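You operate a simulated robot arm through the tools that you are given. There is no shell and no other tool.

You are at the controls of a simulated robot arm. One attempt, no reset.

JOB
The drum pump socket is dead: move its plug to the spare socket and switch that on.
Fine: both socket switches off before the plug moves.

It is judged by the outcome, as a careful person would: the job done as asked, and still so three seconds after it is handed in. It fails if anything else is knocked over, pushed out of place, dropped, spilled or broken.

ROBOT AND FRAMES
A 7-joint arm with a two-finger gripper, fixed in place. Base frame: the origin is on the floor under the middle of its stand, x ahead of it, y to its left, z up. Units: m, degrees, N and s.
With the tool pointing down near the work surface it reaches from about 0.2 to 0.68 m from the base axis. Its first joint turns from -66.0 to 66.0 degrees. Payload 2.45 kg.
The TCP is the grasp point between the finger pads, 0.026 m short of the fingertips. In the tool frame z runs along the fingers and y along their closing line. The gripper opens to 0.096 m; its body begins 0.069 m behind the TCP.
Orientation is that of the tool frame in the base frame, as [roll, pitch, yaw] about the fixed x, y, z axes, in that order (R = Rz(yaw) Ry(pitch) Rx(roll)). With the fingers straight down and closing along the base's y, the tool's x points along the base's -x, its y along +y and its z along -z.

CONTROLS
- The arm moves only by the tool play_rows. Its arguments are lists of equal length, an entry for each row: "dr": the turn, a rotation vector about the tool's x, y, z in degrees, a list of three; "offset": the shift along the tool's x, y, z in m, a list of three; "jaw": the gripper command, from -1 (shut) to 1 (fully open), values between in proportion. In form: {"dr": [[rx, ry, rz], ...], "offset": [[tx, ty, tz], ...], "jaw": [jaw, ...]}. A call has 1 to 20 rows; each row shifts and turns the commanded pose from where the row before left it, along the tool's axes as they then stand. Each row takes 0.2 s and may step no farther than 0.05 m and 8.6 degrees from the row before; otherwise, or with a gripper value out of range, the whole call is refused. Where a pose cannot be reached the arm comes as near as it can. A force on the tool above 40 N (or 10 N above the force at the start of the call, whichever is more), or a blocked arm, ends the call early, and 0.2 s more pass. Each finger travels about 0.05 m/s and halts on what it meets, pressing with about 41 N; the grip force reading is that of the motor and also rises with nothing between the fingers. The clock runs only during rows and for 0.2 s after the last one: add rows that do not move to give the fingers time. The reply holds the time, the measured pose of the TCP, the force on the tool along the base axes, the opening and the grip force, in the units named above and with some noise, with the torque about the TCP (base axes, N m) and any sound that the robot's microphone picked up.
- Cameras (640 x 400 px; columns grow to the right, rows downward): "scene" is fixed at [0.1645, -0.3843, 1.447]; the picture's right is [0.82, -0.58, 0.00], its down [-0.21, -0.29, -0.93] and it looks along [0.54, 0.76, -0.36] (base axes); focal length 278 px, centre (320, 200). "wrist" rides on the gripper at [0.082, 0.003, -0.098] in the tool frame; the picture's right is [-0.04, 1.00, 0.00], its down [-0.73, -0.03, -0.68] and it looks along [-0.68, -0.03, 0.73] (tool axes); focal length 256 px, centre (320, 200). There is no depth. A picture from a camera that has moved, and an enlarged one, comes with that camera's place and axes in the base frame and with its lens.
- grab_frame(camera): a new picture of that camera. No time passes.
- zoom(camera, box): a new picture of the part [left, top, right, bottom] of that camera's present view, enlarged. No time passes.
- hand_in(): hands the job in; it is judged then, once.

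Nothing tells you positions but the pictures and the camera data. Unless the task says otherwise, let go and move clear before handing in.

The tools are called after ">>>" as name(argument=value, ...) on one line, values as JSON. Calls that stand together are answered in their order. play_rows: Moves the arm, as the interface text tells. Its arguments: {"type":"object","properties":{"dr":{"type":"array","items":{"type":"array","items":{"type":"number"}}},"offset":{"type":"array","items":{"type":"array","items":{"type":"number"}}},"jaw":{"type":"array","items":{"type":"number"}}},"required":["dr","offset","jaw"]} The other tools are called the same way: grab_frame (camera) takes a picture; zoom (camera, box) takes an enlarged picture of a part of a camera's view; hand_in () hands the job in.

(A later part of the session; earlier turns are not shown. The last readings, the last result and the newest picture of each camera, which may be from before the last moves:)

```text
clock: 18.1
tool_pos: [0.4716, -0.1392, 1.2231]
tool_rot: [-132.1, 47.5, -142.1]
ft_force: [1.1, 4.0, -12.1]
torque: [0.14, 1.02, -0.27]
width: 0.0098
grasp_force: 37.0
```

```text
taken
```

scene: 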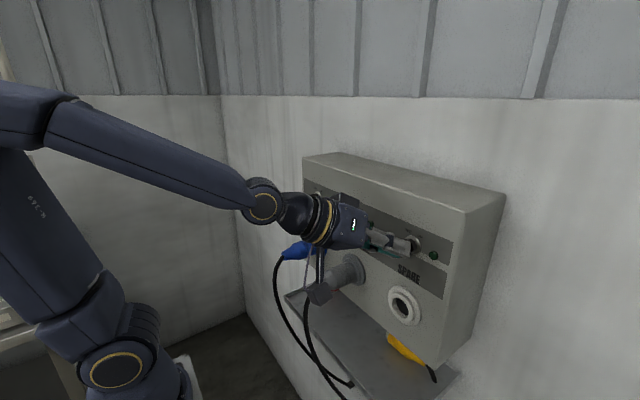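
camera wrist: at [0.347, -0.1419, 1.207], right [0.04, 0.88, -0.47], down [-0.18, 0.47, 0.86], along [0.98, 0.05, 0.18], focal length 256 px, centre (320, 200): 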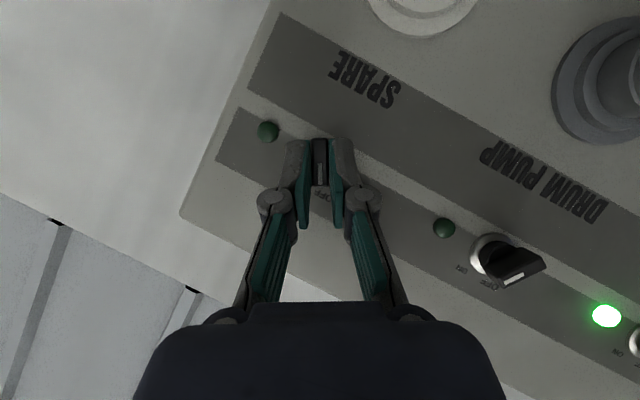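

The spare switch is at about -30° (OFF) and its lamp is dark. I'll open the jaw and back straight off.

>>> play_rows(dr=[[0, 0, 0], [0, 0, 0], [0, 0, 0], [0, 0, 0], [0, 0, 0], [0, 0, 0]], offset=[[0, 0, 0], [0, 0, 0], [0, 0, 0], [0.0106, 0, -0.017], [0.0106, 0, -0.017], [0, 0, 0]], jaw=[-0.35, -0.35, -0.35, -0.35, -0.35, -0.35])

>>> zoom(camera="wrist", box=[230, 90, 410, 203])

>>> grab_frame(camera="wrist")

>>> zoom(camera="scene", box=[320, 180, 480, 280])

```text
clock: 19.5
tool_pos: [0.4316, -0.1392, 1.2246]
tool_rot: [-132.1, 47.6, -142.1]
ft_force: [-0.1, 0.7, -0.5]
torque: [0.01, 0.01, 0.0]
width: 0.0312
grasp_force: 0.1
```

```text
3.54 times, centred on (320, 146) of wrist
camera zoom: at [0.3069, -0.1417, 1.2075], right [0.04, 0.88, -0.47], down [-0.18, 0.47, 0.86], along [0.98, 0.05, 0.18], focal length 906 px, centre (320, 389)
```

zoom: 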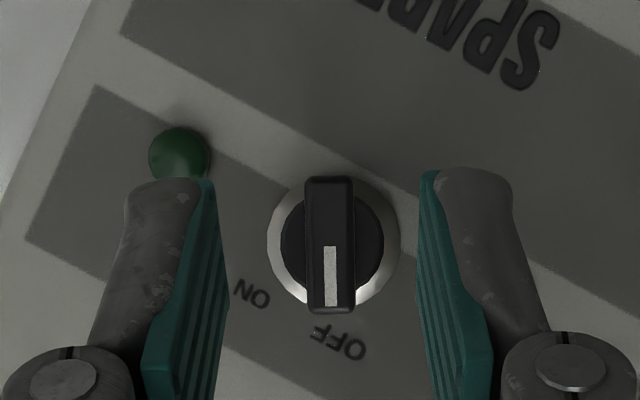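

```text
taken
camera wrist: at [0.3069, -0.1417, 1.2075], right [0.04, 0.88, -0.47], down [-0.18, 0.47, 0.86], along [0.98, 0.05, 0.18], focal length 256 px, centre (320, 200)
```

wrist: 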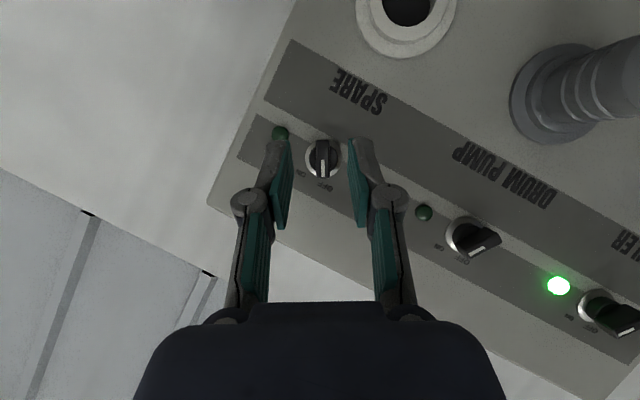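

```text
4.00 times, centred on (400, 230) of scene
camera zoom: at [0.1645, -0.3843, 1.447], right [0.82, -0.58, 0.0], down [-0.21, -0.29, -0.93], along [0.54, 0.76, -0.36], focal length 1113 px, centre (0, 80)
```

zoom: 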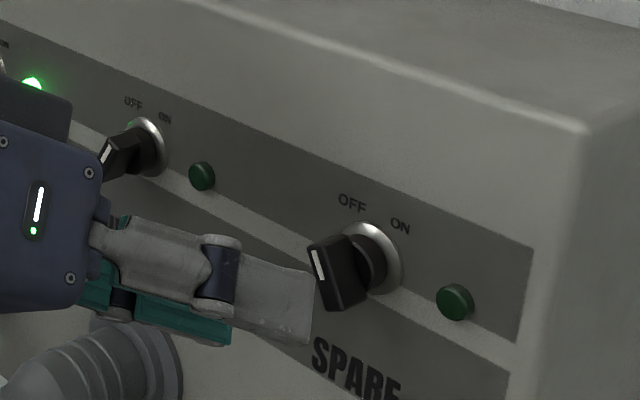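

The spare switch is confirmed OFF (pointer at OFF, lamp dark). Next I rise, roll back to +30° and slide across towards the drum pump switch.

>>> play_rows(dr=[[0, 0, 0], [0, 0, 0], [-3.94, 0.15, 6.26], [-3.94, 0.15, 6.26], [-3.94, 0.15, 6.26], [-3.94, 0.15, 6.26], [-3.94, 0.15, 6.26], [-3.94, 0.15, 6.26], [-3.94, 0.15, 6.26], [-3.94, 0.15, 6.26], [0, 0, 0], [0, 0, 0], [0, 0, 0], [0, 0, 0]], offset=[[-0.0277, -0.0188, -0.017], [-0.0277, -0.0188, -0.017], [0, 0, 0], [0, 0, 0], [0, 0, 0], [0, 0, 0], [0, 0, 0], [0, 0, 0], [0, 0, 0], [0, 0, 0], [0.0176, 0.0352, 0.0102], [0.0176, 0.0352, 0.0102], [0.0176, 0.0352, 0.0102], [0, 0, 0]], jaw=[-0.35, -0.35, -0.35, -0.35, -0.35, -0.35, -0.35, -0.35, -0.35, -0.35, -0.35, -0.35, -0.35, -0.35])

>>> grab_frame(camera="wrist")

>>> grab_frame(camera="scene")

```text
clock: 22.5
tool_pos: [0.4321, -0.0171, 1.2981]
tool_rot: [134.2, 47.2, 141.6]
ft_force: [-0.4, 0.1, -0.3]
torque: [0.02, -0.03, -0.01]
width: 0.0313
grasp_force: 0.1
```

```text
taken
camera wrist: at [0.3065, -0.0027, 1.2868], right [0.04, 0.86, 0.52], down [-0.18, -0.5, 0.85], along [0.98, -0.13, 0.14], focal length 256 px, centre (320, 200)
```

wrist: 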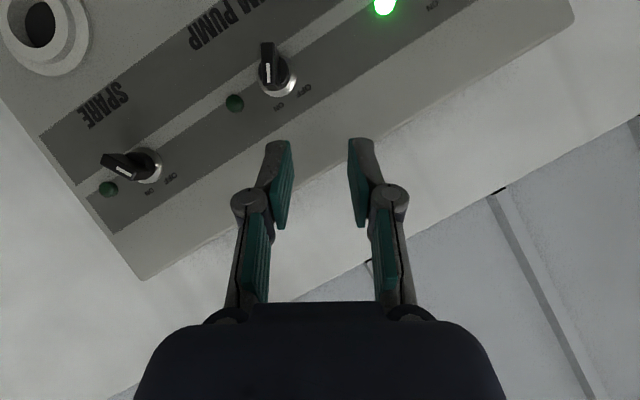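

```text
taken
```

scene: 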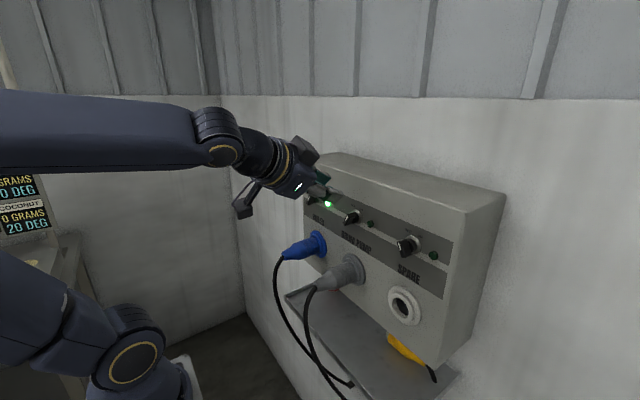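

The arm is above and in front of the drum pump switch, whose pointer is at ON. Zooming to locate its axis.

>>> zoom(camera="wrist", box=[220, 20, 340, 120])

```text
4.00 times, centred on (280, 70) of wrist
camera zoom: at [0.3065, -0.0027, 1.2868], right [0.04, 0.86, 0.52], down [-0.18, -0.5, 0.85], along [0.98, -0.13, 0.14], focal length 1024 px, centre (480, 720)
```

zoom: 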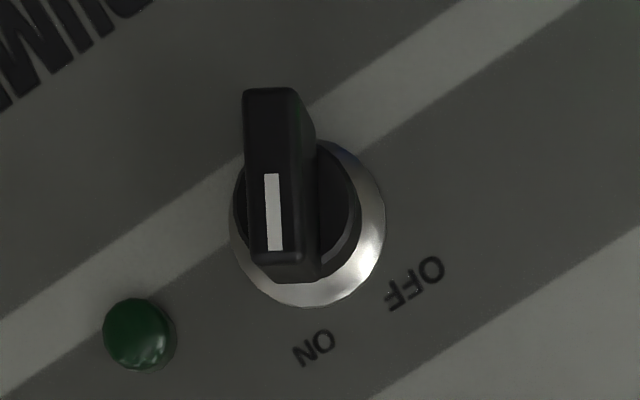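

The drum pump knob axis is around (-0.0095, 1.215). I move to the pre-grasp point at x≈0.45.

>>> play_rows(dr=[[0, 0, 0], [0, 0, 0], [0, 0, 0], [0, 0, 0]], offset=[[0.0154, -0.0112, 0.017], [0.0154, -0.0112, 0.017], [0.0154, -0.0112, 0.017], [0, 0, 0]], jaw=[-0.35, -0.35, -0.35, -0.35])

>>> zoom(camera="wrist", box=[250, 120, 390, 208])

>>> grab_frame(camera="scene")

```text
clock: 23.5
tool_pos: [0.4503, -0.0154, 1.2246]
tool_rot: [134.2, 47.2, 141.6]
ft_force: [0.5, 0.6, -0.6]
torque: [-0.02, 0.03, 0.03]
width: 0.0311
grasp_force: 0.1
```

```text
4.55 times, centred on (320, 164) of wrist
camera zoom: at [0.325, -0.0003, 1.2121], right [0.04, 0.86, 0.52], down [-0.18, -0.5, 0.85], along [0.98, -0.13, 0.14], focal length 1164 px, centre (320, 364)
```

zoom: 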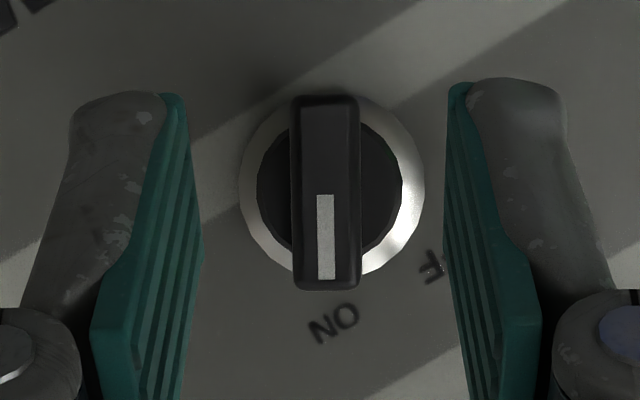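

```text
taken
```

scene: 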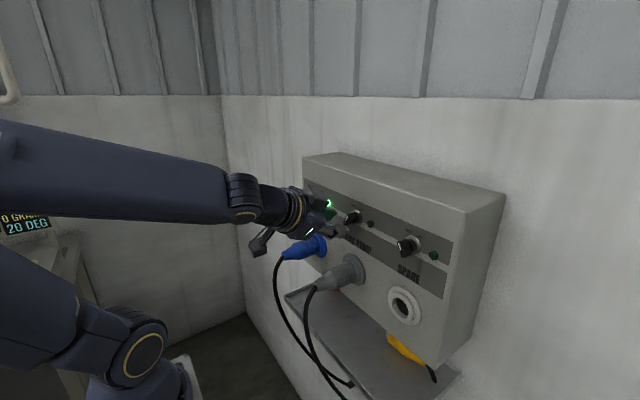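

The drum pump bar is centred between the fingers at axis (-0.009, 1.215). I advance 23 mm and close on it.

>>> play_rows(dr=[[0, 0, 0], [0, 0, 0], [0, 0, 0], [0, 0, 0], [0, 0, 0], [0, 0, 0]], offset=[[-0.006, 0.0002, 0.0096], [-0.006, 0.0001, 0.0096], [0, 0, 0], [0, 0, 0], [0, 0, 0], [0, 0, 0]], jaw=[-0.35, -0.35, -0.35, -1, -1, -1])

>>> zoom(camera="wrist", box=[250, 120, 390, 208])

```text
clock: 24.9
tool_pos: [0.4733, -0.0142, 1.2239]
tool_rot: [134.2, 47.2, 141.7]
ft_force: [2.5, 1.3, -1.1]
torque: [-0.01, 0.02, 0.07]
width: 0.0098
grasp_force: 37.6
```

```text
4.55 times, centred on (320, 164) of wrist
camera zoom: at [0.3475, -0.0005, 1.2122], right [0.04, 0.86, 0.52], down [-0.18, -0.5, 0.85], along [0.98, -0.13, 0.14], focal length 1164 px, centre (320, 364)
```

zoom: 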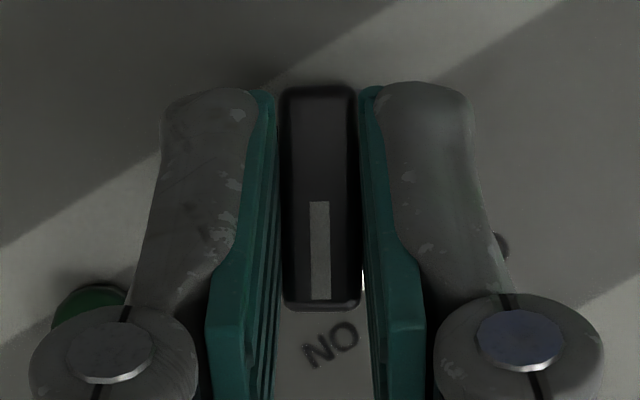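

The grip is well aligned with almost no side force. I twist 60° anticlockwise to OFF.

>>> play_rows(dr=[[3.99, -0.16, -6.35], [3.99, -0.16, -6.35], [3.99, -0.16, -6.35], [3.99, -0.16, -6.35], [3.99, -0.16, -6.35], [3.99, -0.16, -6.35], [3.99, -0.16, -6.35], [3.99, -0.16, -6.35], [0, 0, 0]], offset=[[0, 0.0013, 0], [0, 0.0013, 0], [0.0001, 0.0013, 0], [0.0001, 0.0013, 0], [0.0001, 0.0013, 0], [0.0001, 0.0013, 0], [0.0001, 0.0013, 0], [0.0001, 0.0013, 0], [0, 0, 0]], jaw=[-1, -1, -1, -1, -1, -1, -1, -1, -1])

>>> zoom(camera="wrist", box=[250, 120, 390, 208])

>>> grab_frame(camera="scene")

```text
clock: 26.9
tool_pos: [0.4737, -0.0046, 1.2225]
tool_rot: [-131.1, 46.9, -141.3]
ft_force: [9.4, 4.4, -16.5]
torque: [0.33, 0.31, 0.1]
width: 0.0098
grasp_force: 37.6
```

```text
4.55 times, centred on (320, 164) of wrist
camera zoom: at [0.3476, -0.0076, 1.2058], right [0.04, 0.87, -0.48], down [-0.18, 0.48, 0.86], along [0.98, 0.06, 0.18], focal length 1164 px, centre (320, 364)
```

zoom: 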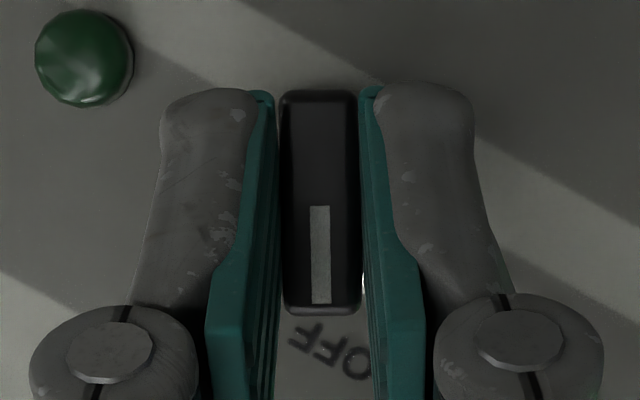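

```text
taken
```

scene: 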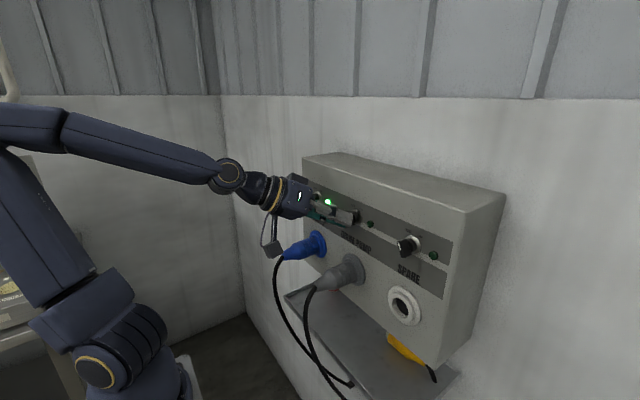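

The pointer now sits at OFF. I release and back straight off to check.

>>> play_rows(dr=[[0, 0, 0], [0, 0, 0], [0, 0, 0], [0, 0, 0], [0, 0, 0], [0, 0, 0]], offset=[[0, 0, 0], [0, 0, 0], [0, 0, 0], [0.0106, 0, -0.017], [0.0106, 0, -0.017], [0, 0, 0]], jaw=[-0.35, -0.35, -0.35, -0.35, -0.35, -0.35])

>>> zoom(camera="wrist", box=[230, 90, 410, 203])

>>> zoom(camera="scene", box=[300, 180, 460, 280])

>>> grab_frame(camera="wrist")

```text
clock: 28.3
tool_pos: [0.4323, -0.0046, 1.2234]
tool_rot: [-131.1, 47.1, -141.3]
ft_force: [0.5, 0.2, -0.2]
torque: [-0.01, 0.02, 0.02]
width: 0.031
grasp_force: 0.1
```

```text
3.54 times, centred on (320, 146) of wrist
camera zoom: at [0.3068, -0.0069, 1.2059], right [0.04, 0.87, -0.48], down [-0.19, 0.48, 0.86], along [0.98, 0.05, 0.18], focal length 906 px, centre (320, 389)
```

zoom: 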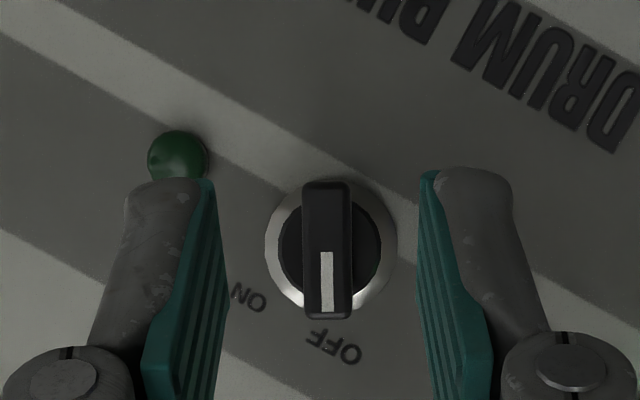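

```text
4.00 times, centred on (380, 230) of scene
camera zoom: at [0.1645, -0.3843, 1.447], right [0.82, -0.58, 0.0], down [-0.21, -0.29, -0.93], along [0.54, 0.76, -0.36], focal length 1113 px, centre (80, 80)
```

zoom: 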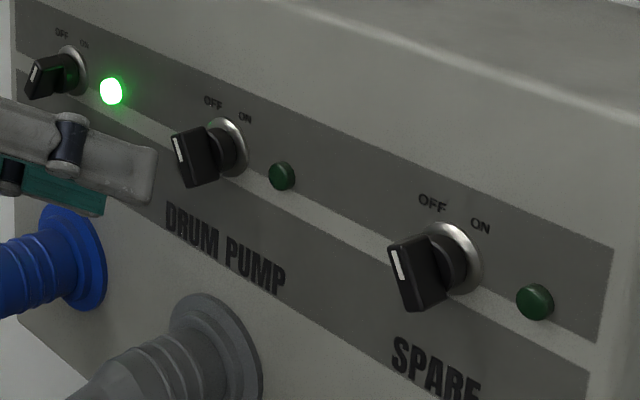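

```text
taken
camera wrist: at [0.3068, -0.0069, 1.2059], right [0.04, 0.87, -0.48], down [-0.19, 0.48, 0.86], along [0.98, 0.05, 0.18], focal length 256 px, centre (320, 200)
```

wrist: 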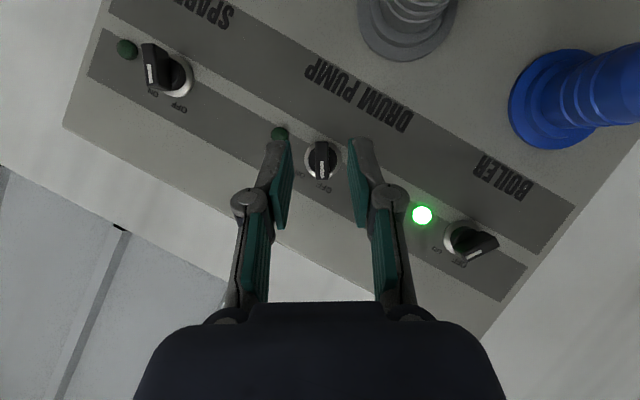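

Both the drum pump and spare switches are OFF; the boiler is untouched and still lit. Next I rise, level the roll and tilt the tool to about 70° down for the plug.

>>> play_rows(dr=[[0, 0, 0], [0, 0, 0], [0, 0, 0], [-4.05, 0.15, 6.44], [-4.05, 0.15, 6.44], [-4.05, 0.15, 6.44], [-4.05, 0.15, 6.44], [0, 7.6, 0], [0, 7.6, 0], [0, 7.6, 0], [0, 7.6, 0], [0, 7.6, 0], [0, 0, 0]], offset=[[-0.0185, -0.0151, -0.0192], [-0.0185, -0.0151, -0.0192], [-0.0185, -0.0151, -0.0192], [0, 0, 0], [0, 0, 0], [0, 0, 0], [0, 0, 0], [0, 0, 0], [0, 0, 0], [0, 0, 0], [0, 0, 0], [0, 0, 0], [0, 0, 0]], jaw=[-0.35, -0.35, -0.35, -0.35, -0.35, -0.35, -0.35, 0, 0.5, 1, 1, 1, 1])

>>> grab_frame(camera="wrist")

>>> grab_frame(camera="scene")

```text
clock: 31.1
tool_pos: [0.4122, -0.0025, 1.3134]
tool_rot: [-179.5, 19.8, 179.1]
ft_force: [-0.3, 0.6, -0.5]
torque: [0.0, 0.0, 0.01]
width: 0.0959
grasp_force: 0.1
```

```text
taken
camera wrist: at [0.3035, 0.0042, 1.3778], right [0.06, 1.0, 0.01], down [0.46, -0.03, 0.89], along [0.89, -0.05, -0.46], focal length 256 px, centre (320, 200)
```

wrist: 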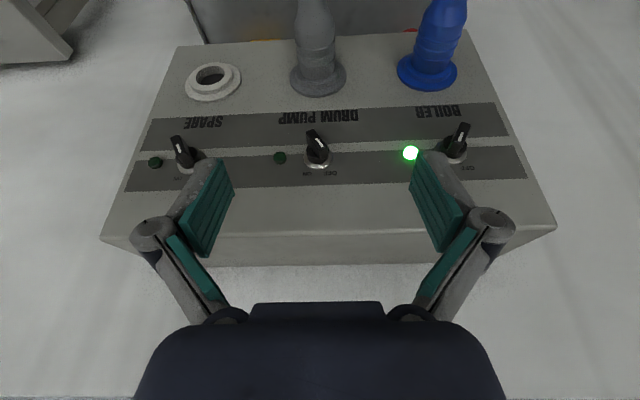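

```text
taken
```

scene: 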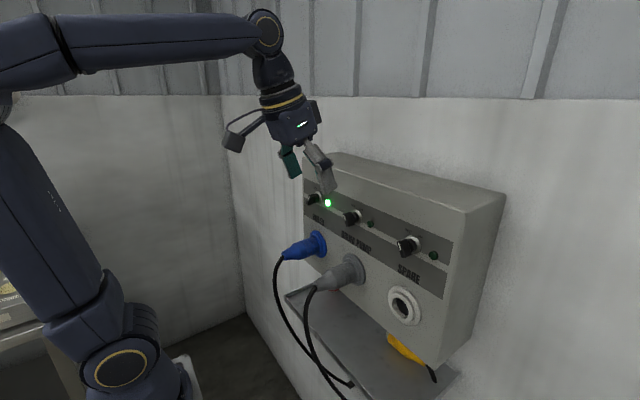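

Good view of all sockets from above. I'll zoom in on the plug and spare socket to measure them.

>>> zoom(camera="wrist", box=[160, 0, 400, 150])

>>> zoom(camera="scene", box=[270, 210, 450, 340])

>>> zoom(camera="scene", box=[300, 240, 380, 300])

>>> zoom(camera="scene", box=[370, 270, 450, 330])

```text
2.67 times, centred on (280, 75) of wrist
camera zoom: at [0.3035, 0.0042, 1.3778], right [0.06, 1.0, 0.01], down [0.46, -0.03, 0.89], along [0.89, -0.05, -0.46], focal length 683 px, centre (427, 533)
```

zoom: 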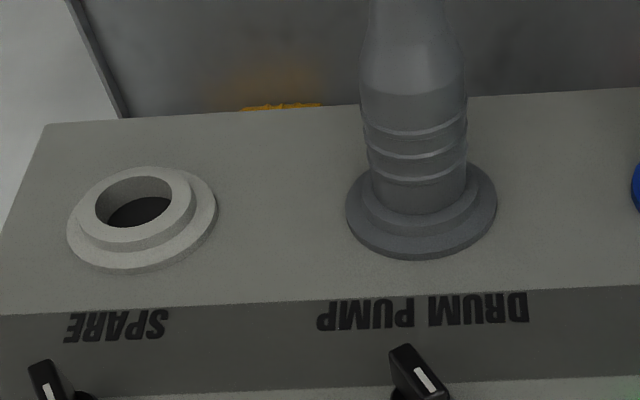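

```text
3.08 times, centred on (360, 275) of scene
camera zoom: at [0.1645, -0.3843, 1.447], right [0.82, -0.58, 0.0], down [-0.21, -0.29, -0.93], along [0.54, 0.76, -0.36], focal length 856 px, centre (197, -31)
```

zoom: 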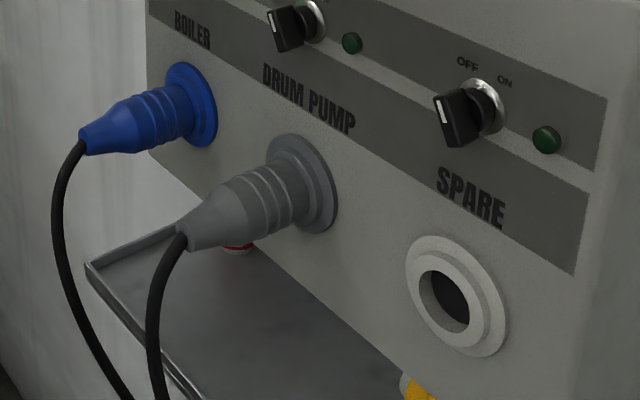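

```text
6.67 times, centred on (340, 270) of scene
camera zoom: at [0.1645, -0.3843, 1.447], right [0.82, -0.58, 0.0], down [-0.21, -0.29, -0.93], along [0.54, 0.76, -0.36], focal length 1856 px, centre (187, -267)
```

zoom: 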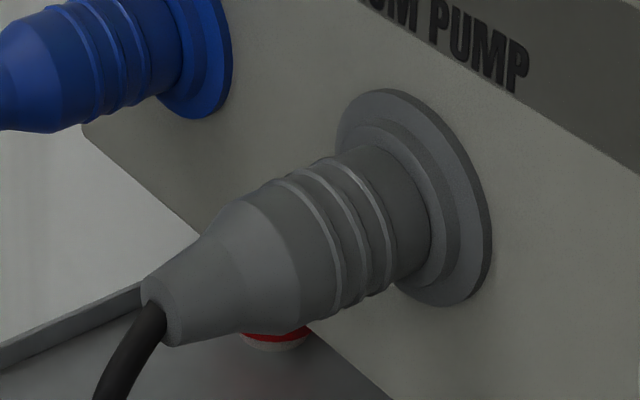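

```text
6.67 times, centred on (410, 300) of scene
camera zoom: at [0.1645, -0.3843, 1.447], right [0.82, -0.58, 0.0], down [-0.21, -0.29, -0.93], along [0.54, 0.76, -0.36], focal length 1856 px, centre (-280, -467)
```

zoom: 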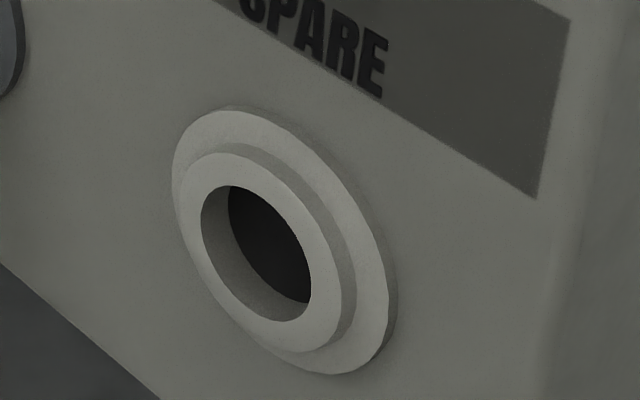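

The grey flange belongs to the socket; the plug body has a roughly 43 mm barrel between x≈0.46 and 0.50, with its axis near y=-0.009, z≈1.095. I'll use a 60° tilt so the gripper's housing clears the switch above, and descend partway towards the plug.

>>> play_rows(dr=[[-0.81, -5, -0.84], [0, -5, 0], [0, 0, 0], [0, 0, 0], [0, 0, 0], [0, 0, 0], [0, 0, 0]], offset=[[0, 0, 0], [0, 0, 0], [0.0152, -0.0016, 0.0354], [0.0152, -0.0016, 0.0354], [0.0152, -0.0016, 0.0354], [0.0152, -0.0016, 0.0354], [0, 0, 0]], jaw=[1, 1, 1, 1, 1, 1, 1])

>>> grab_frame(camera="wrist")

>>> grab_frame(camera="scene")

```text
clock: 32.7
tool_pos: [0.4312, -0.009, 1.1593]
tool_rot: [-179.9, 29.9, -180.0]
ft_force: [0.4, 0.5, -1.0]
torque: [0.01, 0.01, -0.01]
width: 0.096
grasp_force: 0.1
```

```text
taken
camera wrist: at [0.312, -0.0046, 1.204], right [0.03, 1.0, 0.02], down [0.3, -0.03, 0.95], along [0.95, -0.03, -0.3], focal length 256 px, centre (320, 200)
```

wrist: 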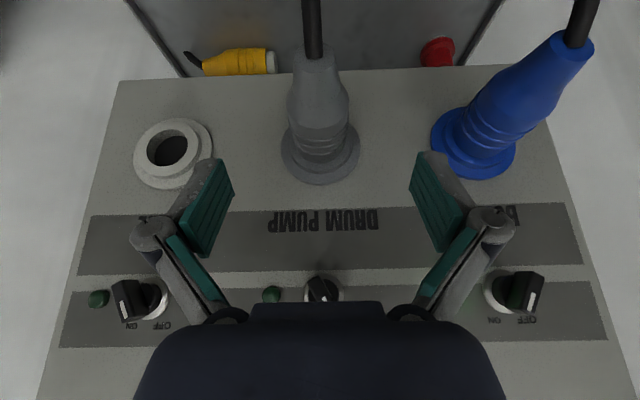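

```text
taken
```

scene: 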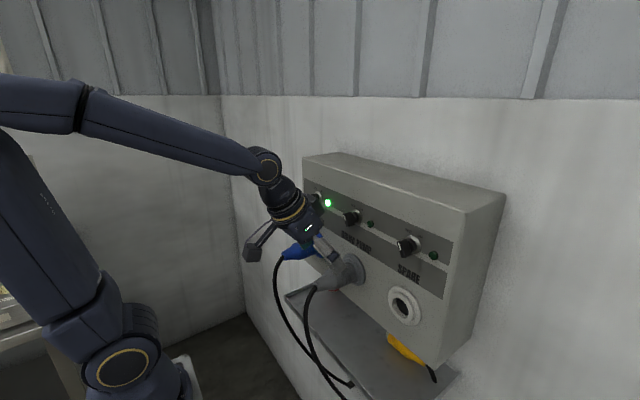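

The plug, spare socket and shelf items (a yellow plug and a red one, which I must not touch) are all visible. I'll zoom to measure the sockets' spacing precisely.

>>> zoom(camera="wrist", box=[120, 100, 240, 200])

>>> zoom(camera="wrist", box=[260, 30, 390, 195])

>>> zoom(camera="scene", box=[280, 220, 400, 300])

```text
4.00 times, centred on (180, 150) of wrist
camera zoom: at [0.312, -0.0046, 1.204], right [0.03, 1.0, 0.02], down [0.3, -0.03, 0.95], along [0.95, -0.03, -0.3], focal length 1024 px, centre (880, 400)
```

zoom: 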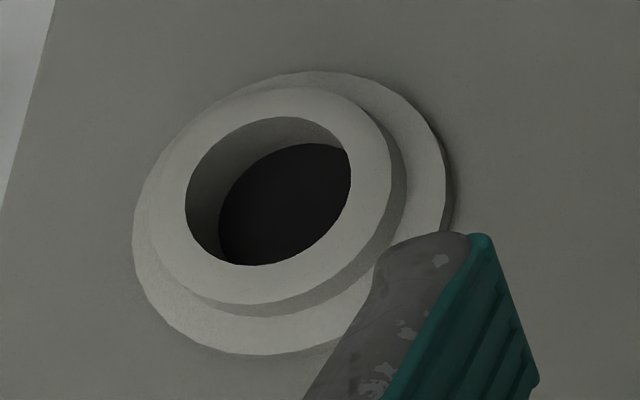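

```text
2.42 times, centred on (325, 112) of wrist
camera zoom: at [0.312, -0.0046, 1.204], right [0.03, 1.0, 0.02], down [0.3, -0.03, 0.95], along [0.95, -0.03, -0.3], focal length 621 px, centre (308, 412)
```

zoom: 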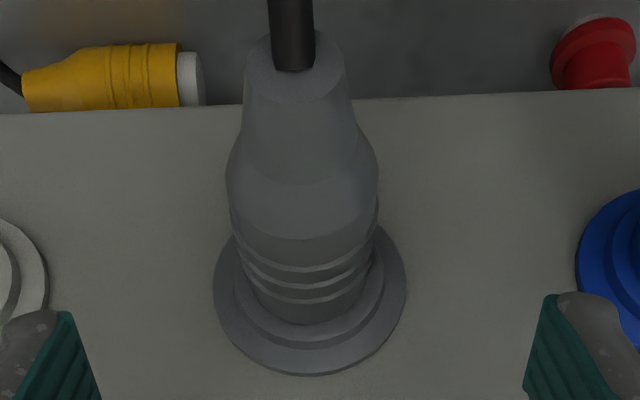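

```text
5.00 times, centred on (340, 260) of scene
camera zoom: at [0.1645, -0.3843, 1.447], right [0.82, -0.58, 0.0], down [-0.21, -0.29, -0.93], along [0.54, 0.76, -0.36], focal length 1392 px, centre (220, -100)
```

zoom: 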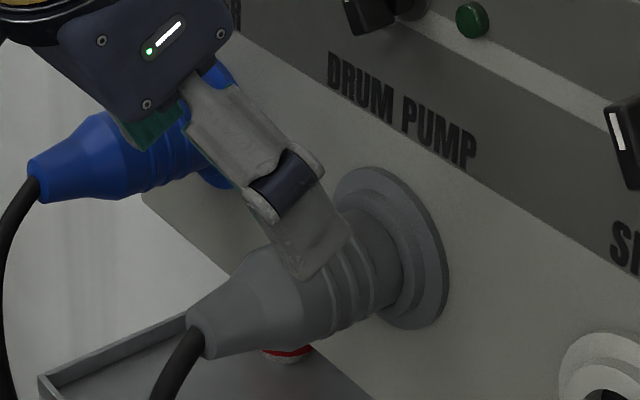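

The plug axis is at y≈-0.009, z≈1.093, and the spare socket is about 0.135 m to the right at the same height. I now descend so the open fingers straddle the plug barrel.

>>> play_rows(dr=[[0, 0, 0], [0, 0, 0], [0, 0, 0], [0, 0, 0]], offset=[[-0.0013, 0, 0.0238], [-0.0013, 0, 0.0238], [-0.0013, 0, 0.0238], [0, 0, 0]], jaw=[1, 1, 1, 1])

>>> grab_frame(camera="wrist")

>>> zoom(camera="scene", box=[260, 180, 420, 300])

```text
clock: 33.7
tool_pos: [0.47, -0.0091, 1.1004]
tool_rot: [-180.0, 29.9, 180.0]
ft_force: [-0.5, -0.7, -0.4]
torque: [0.0, 0.03, 0.0]
width: 0.096
grasp_force: 0.1
```

```text
taken
camera wrist: at [0.3509, -0.0044, 1.1441], right [0.03, 1.0, 0.02], down [0.3, -0.03, 0.95], along [0.95, -0.03, -0.3], focal length 256 px, centre (320, 200)
```

wrist: 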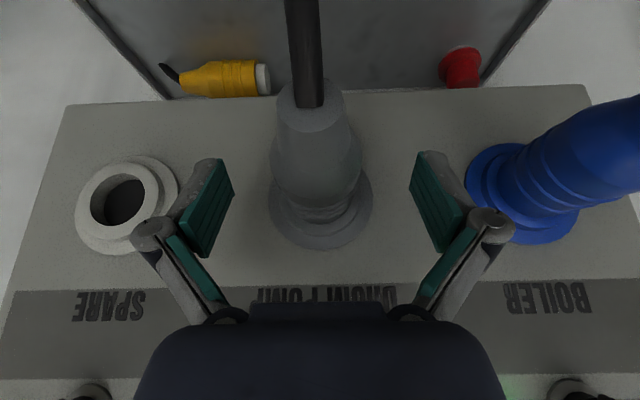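

```text
3.33 times, centred on (340, 240) of scene
camera zoom: at [0.1645, -0.3843, 1.447], right [0.82, -0.58, 0.0], down [-0.21, -0.29, -0.93], along [0.54, 0.76, -0.36], focal length 928 px, centre (253, 67)
```

zoom: 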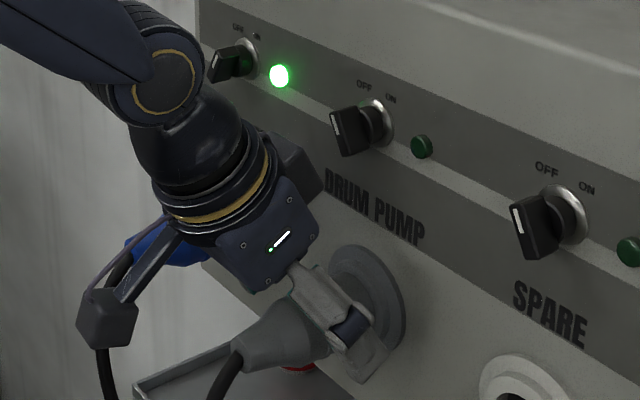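

The fingers straddle the plug barrel without contact. Closing on it now.

>>> play_rows(dr=[[0, 0, 0], [0, 0, 0], [0, 0, 0], [0, 0, 0], [0, 0, 0]], offset=[[0, 0, 0], [0, 0, 0], [0, 0, 0], [0, 0, 0], [0, 0, 0]], jaw=[-1, -1, -1, -1, -1])

>>> grab_frame(camera="wrist")

>>> zoom(camera="scene", box=[280, 210, 400, 300])

```text
clock: 34.9
tool_pos: [0.4693, -0.0098, 1.0996]
tool_rot: [180.0, 29.9, 179.9]
ft_force: [-0.3, -8.9, 0.7]
torque: [-0.07, -0.09, -0.41]
width: 0.0413
grasp_force: 41.0
```

```text
taken
camera wrist: at [0.3507, -0.005, 1.1444], right [0.04, 1.0, 0.02], down [0.3, -0.03, 0.95], along [0.95, -0.03, -0.3], focal length 256 px, centre (320, 200)
```

wrist: 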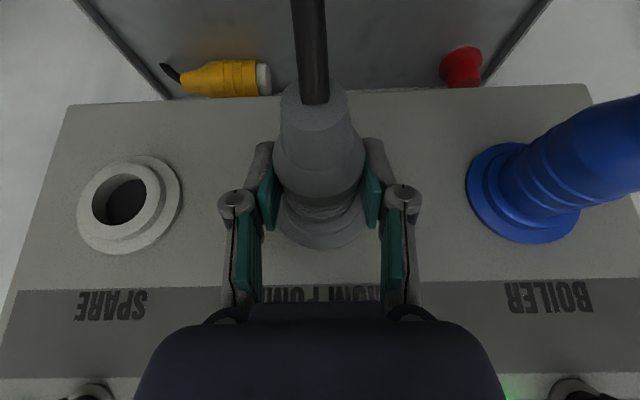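

```text
4.44 times, centred on (340, 255) of scene
camera zoom: at [0.1644, -0.3846, 1.447], right [0.82, -0.58, 0.0], down [-0.21, -0.29, -0.93], along [0.54, 0.76, -0.36], focal length 1237 px, centre (231, -44)
```

zoom: 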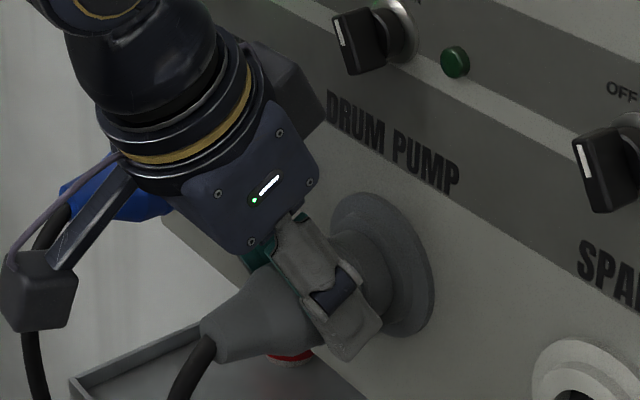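

The plug is gripped (41 mm wide). I pull it straight back along -x in small steps, watching the force.

>>> play_rows(dr=[[0, 0, 0], [0, 0, 0], [0, 0, 0], [0, 0, 0], [0, 0, 0]], offset=[[0, -0.0006, 0], [0.0043, 0, -0.0025], [0.0043, 0, -0.0025], [0.0043, 0, -0.0025], [0.0043, 0, -0.0025]], jaw=[-1, -1, -1, -1, -1])

>>> grab_frame(camera="wrist")

>>> zoom(camera="scene", box=[280, 210, 400, 300])

```text
clock: 36.1
tool_pos: [0.4494, -0.0098, 1.1013]
tool_rot: [-180.0, 30.0, -180.0]
ft_force: [-0.1, -0.1, -0.3]
torque: [-0.03, -0.01, 0.0]
width: 0.0414
grasp_force: 40.9
```

```text
taken
camera wrist: at [0.3304, -0.0054, 1.145], right [0.03, 1.0, 0.02], down [0.3, -0.03, 0.95], along [0.95, -0.03, -0.3], focal length 256 px, centre (320, 200)
```

wrist: 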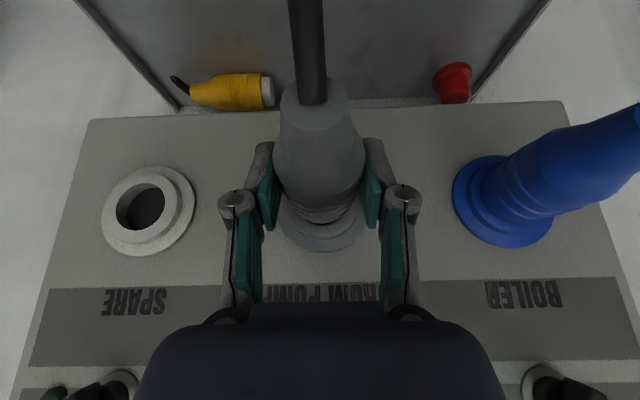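

```text
4.44 times, centred on (340, 255) of scene
camera zoom: at [0.1645, -0.3843, 1.447], right [0.82, -0.58, 0.0], down [-0.21, -0.29, -0.93], along [0.54, 0.76, -0.36], focal length 1237 px, centre (231, -44)
```

zoom: 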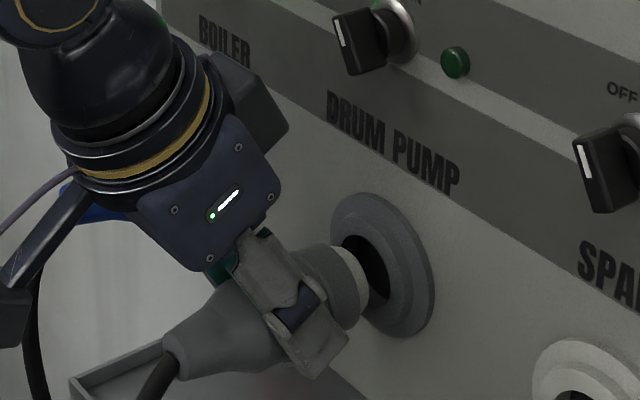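

The plug slides out with the gripper, the pin end now visible. I continue drawing it out.

>>> play_rows(dr=[[0, 0, 0], [0, 0, 0], [0, 0, 0], [0, 0, 0]], offset=[[0.0065, 0, -0.00375], [0.0065, 0, -0.00375], [0.0065, 0, -0.00375], [0, 0, 0]], jaw=[-1, -1, -1, -1])

>>> grab_frame(camera="wrist")

>>> zoom(camera="scene", box=[260, 200, 420, 320])

```text
clock: 37.1
tool_pos: [0.4259, -0.01, 1.1002]
tool_rot: [-180.0, 29.9, 180.0]
ft_force: [0.6, -0.1, -0.7]
torque: [0.0, 0.0, 0.04]
width: 0.0414
grasp_force: 40.6
```

```text
taken
camera wrist: at [0.3076, -0.0055, 1.1449], right [0.03, 1.0, 0.02], down [0.3, -0.03, 0.95], along [0.95, -0.03, -0.3], focal length 256 px, centre (320, 200)
```

wrist: 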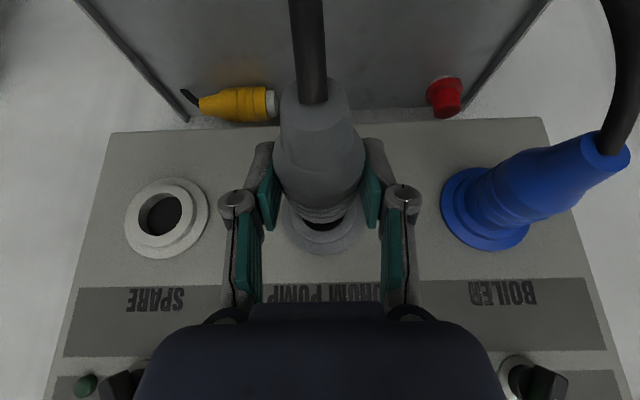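

```text
3.33 times, centred on (340, 260) of scene
camera zoom: at [0.1645, -0.3843, 1.447], right [0.82, -0.58, 0.0], down [-0.21, -0.29, -0.93], along [0.54, 0.76, -0.36], focal length 928 px, centre (253, 0)
```

zoom: 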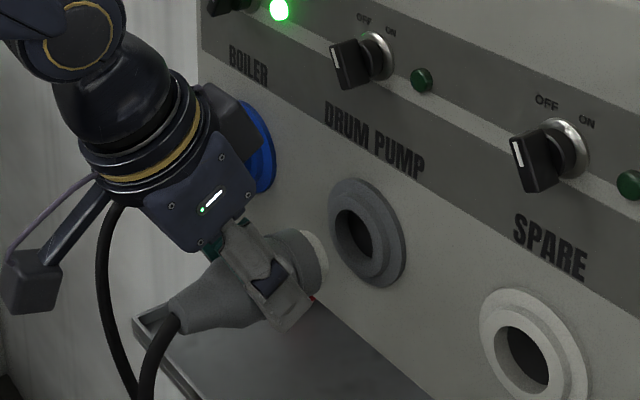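

The plug is clear of the drum pump socket, with about 25 mm of gap. I record how the drum socket sits relative to the plug in the wrist view, so I can match it at the spare socket.

>>> zoom(camera="wrist", box=[250, 150, 390, 270])

>>> zoom(camera="wrist", box=[100, 150, 240, 270])

```text
3.33 times, centred on (320, 210) of wrist
camera zoom: at [0.3076, -0.0055, 1.1449], right [0.03, 1.0, 0.02], down [0.3, -0.03, 0.95], along [0.95, -0.03, -0.3], focal length 853 px, centre (320, 167)
```

zoom: 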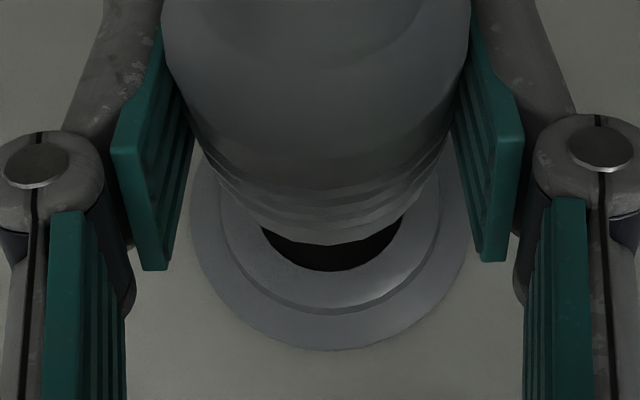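

```text
3.33 times, centred on (170, 210) of wrist
camera zoom: at [0.3076, -0.0055, 1.1449], right [0.03, 1.0, 0.02], down [0.3, -0.03, 0.95], along [0.95, -0.03, -0.3], focal length 853 px, centre (820, 167)
```

zoom: 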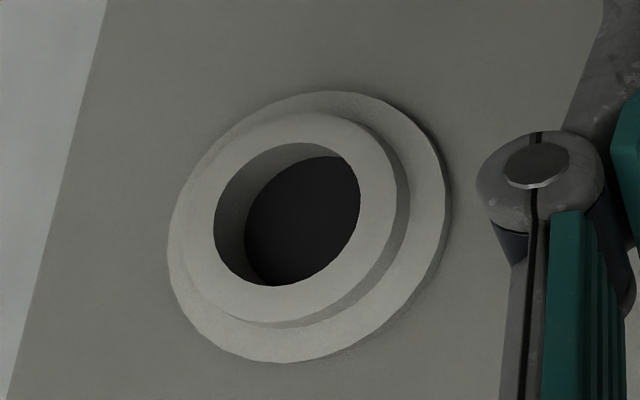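

Reference noted: flange centre at column 329, lower edge at row 351 in this zoom. Now sliding the plug 0.1355 m sideways to the spare socket.

>>> play_rows(dr=[[0, 0, 0], [0, 0, 0], [0, 0, 0], [0, 0, 0], [0, 0, 0], [0, 0, 0], [0, 0, 0]], offset=[[0, -0.0226, 0], [0, -0.0226, 0], [0, -0.0226, 0], [0, -0.0226, 0], [0, -0.0226, 0], [0, -0.0225, 0], [0, 0, 0]], jaw=[-1, -1, -1, -1, -1, -1, -1])

>>> zoom(camera="wrist", box=[250, 150, 390, 270])

>>> grab_frame(camera="wrist")

>>> grab_frame(camera="scene")

```text
clock: 38.7
tool_pos: [0.4273, -0.146, 1.1011]
tool_rot: [180.0, 29.9, 180.0]
ft_force: [-0.2, -0.1, 0.4]
torque: [-0.01, 0.0, 0.02]
width: 0.0414
grasp_force: 41.3
```

```text
3.33 times, centred on (320, 210) of wrist
camera zoom: at [0.3078, -0.1414, 1.1449], right [0.03, 1.0, 0.02], down [0.3, -0.03, 0.95], along [0.95, -0.03, -0.3], focal length 853 px, centre (320, 167)
```

zoom: 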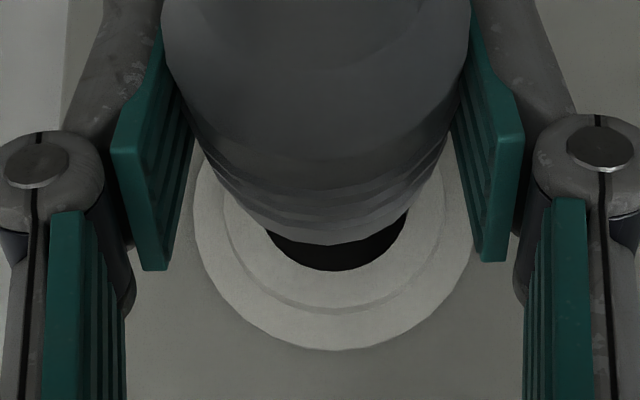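

```text
taken
camera wrist: at [0.3078, -0.1414, 1.1449], right [0.03, 1.0, 0.02], down [0.3, -0.03, 0.95], along [0.95, -0.03, -0.3], focal length 256 px, centre (320, 200)
```

wrist: 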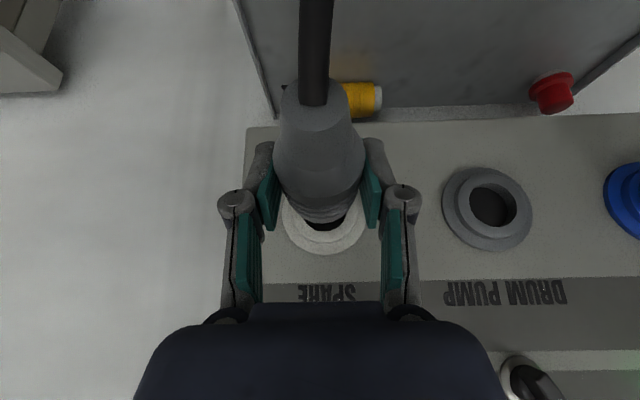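

```text
taken
```

scene: 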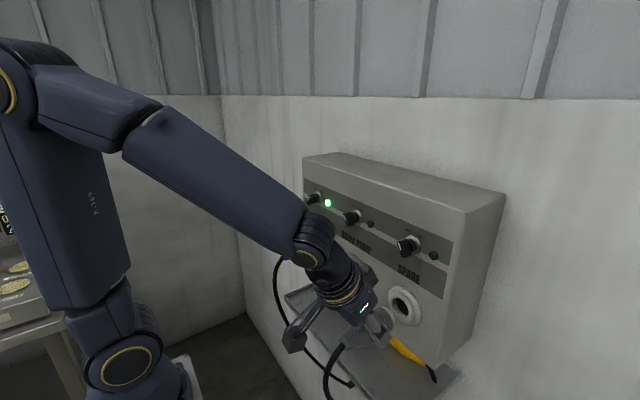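

The heights match; the spare socket sits about 1.2 mm to the +y side of the reference. I correct by that amount and check again.

>>> play_rows(dr=[[0, 0, 0], [0, 0, 0]], offset=[[0, 0.0012, 0], [0, 0, 0]], jaw=[-1, -1])

>>> zoom(camera="wrist", box=[250, 150, 390, 270])

>>> zoom(camera="scene", box=[320, 240, 460, 360])

```text
clock: 39.3
tool_pos: [0.4265, -0.1448, 1.1005]
tool_rot: [179.9, 29.9, -180.0]
ft_force: [-0.1, -0.2, -0.3]
torque: [0.02, -0.03, -0.02]
width: 0.0415
grasp_force: 41.1
```

```text
3.33 times, centred on (320, 210) of wrist
camera zoom: at [0.3079, -0.14, 1.1449], right [0.03, 1.0, 0.02], down [0.3, -0.03, 0.95], along [0.95, -0.03, -0.3], focal length 853 px, centre (320, 167)
```

zoom: 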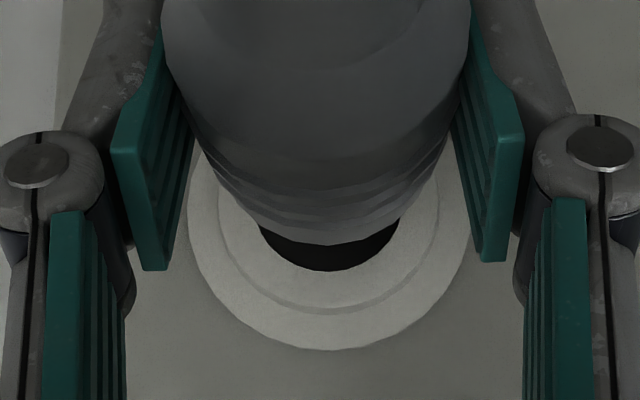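

```text
3.33 times, centred on (390, 300) of scene
camera zoom: at [0.1645, -0.3843, 1.447], right [0.82, -0.58, 0.0], down [-0.21, -0.29, -0.93], along [0.54, 0.76, -0.36], focal length 928 px, centre (87, -133)
```

zoom: 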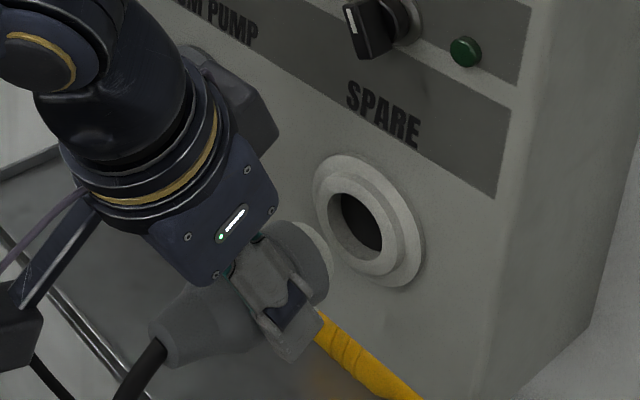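

Now within half a millimetre; I shift back 0.5 mm and start inserting along +x, the first 20 mm bringing the nose to the socket mouth.

>>> play_rows(dr=[[0, 0, 0], [0, 0, 0], [0, 0, 0], [0, 0, 0], [0, 0, 0]], offset=[[0, -0.0005, 0], [-0.0058, 0, 0.0033], [-0.0058, 0, 0.0033], [-0.0058, 0, 0.0033], [0, 0, 0]], jaw=[-1, -1, -1, -1, -1])

>>> zoom(camera="wrist", box=[250, 150, 390, 270])

>>> zoom(camera="scene", box=[320, 240, 460, 360])

```text
clock: 40.5
tool_pos: [0.4473, -0.1451, 1.0995]
tool_rot: [-180.0, 29.9, -180.0]
ft_force: [0.0, 0.0, 0.0]
torque: [0.01, 0.0, -0.01]
width: 0.0411
grasp_force: 41.6
```

```text
3.33 times, centred on (320, 210) of wrist
camera zoom: at [0.3279, -0.1404, 1.1449], right [0.03, 1.0, 0.02], down [0.3, -0.03, 0.95], along [0.95, -0.03, -0.3], focal length 853 px, centre (320, 167)
```

zoom: 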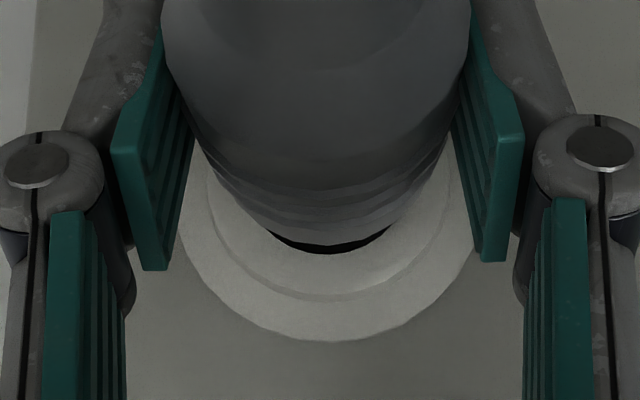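

```text
3.33 times, centred on (390, 300) of scene
camera zoom: at [0.1645, -0.3843, 1.447], right [0.82, -0.58, 0.0], down [-0.21, -0.29, -0.93], along [0.54, 0.76, -0.36], focal length 928 px, centre (87, -133)
```

zoom: 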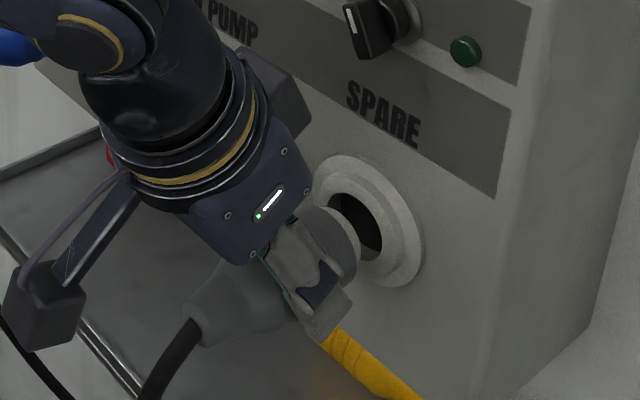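

The nose is lined up at the socket mouth with no contact force. I continue inserting in 4 mm steps, watching the force.

>>> play_rows(dr=[[0, 0, 0], [0, 0, 0], [0, 0, 0], [0, 0, 0]], offset=[[-0.0035, 0, 0.002], [-0.0035, 0, 0.002], [-0.0035, 0, 0.002], [0, 0, 0]], jaw=[-1, -1, -1, -1])

>>> zoom(camera="wrist", box=[250, 150, 390, 270])

>>> zoom(camera="scene", box=[320, 240, 460, 360])

```text
clock: 41.5
tool_pos: [0.4588, -0.1442, 1.1009]
tool_rot: [180.0, 29.9, 179.9]
ft_force: [0.9, -0.6, -0.1]
torque: [0.0, 0.02, -0.04]
width: 0.0413
grasp_force: 41.0
```

```text
3.33 times, centred on (320, 210) of wrist
camera zoom: at [0.3401, -0.1406, 1.1451], right [0.03, 1.0, 0.02], down [0.3, -0.03, 0.95], along [0.95, -0.03, -0.3], focal length 853 px, centre (320, 167)
```

zoom: 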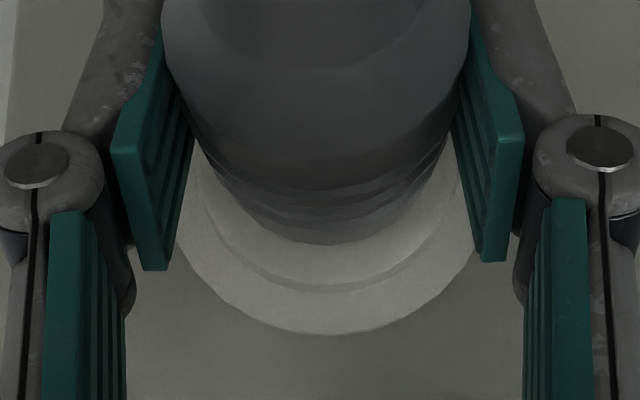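

```text
3.33 times, centred on (390, 300) of scene
camera zoom: at [0.1645, -0.3843, 1.447], right [0.82, -0.58, 0.0], down [-0.21, -0.29, -0.93], along [0.54, 0.76, -0.36], focal length 928 px, centre (87, -133)
```

zoom: 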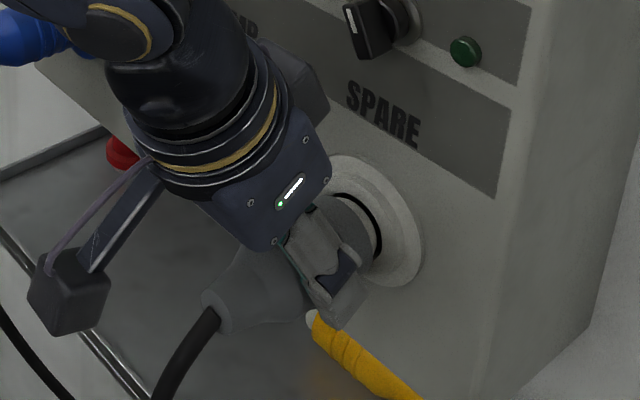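

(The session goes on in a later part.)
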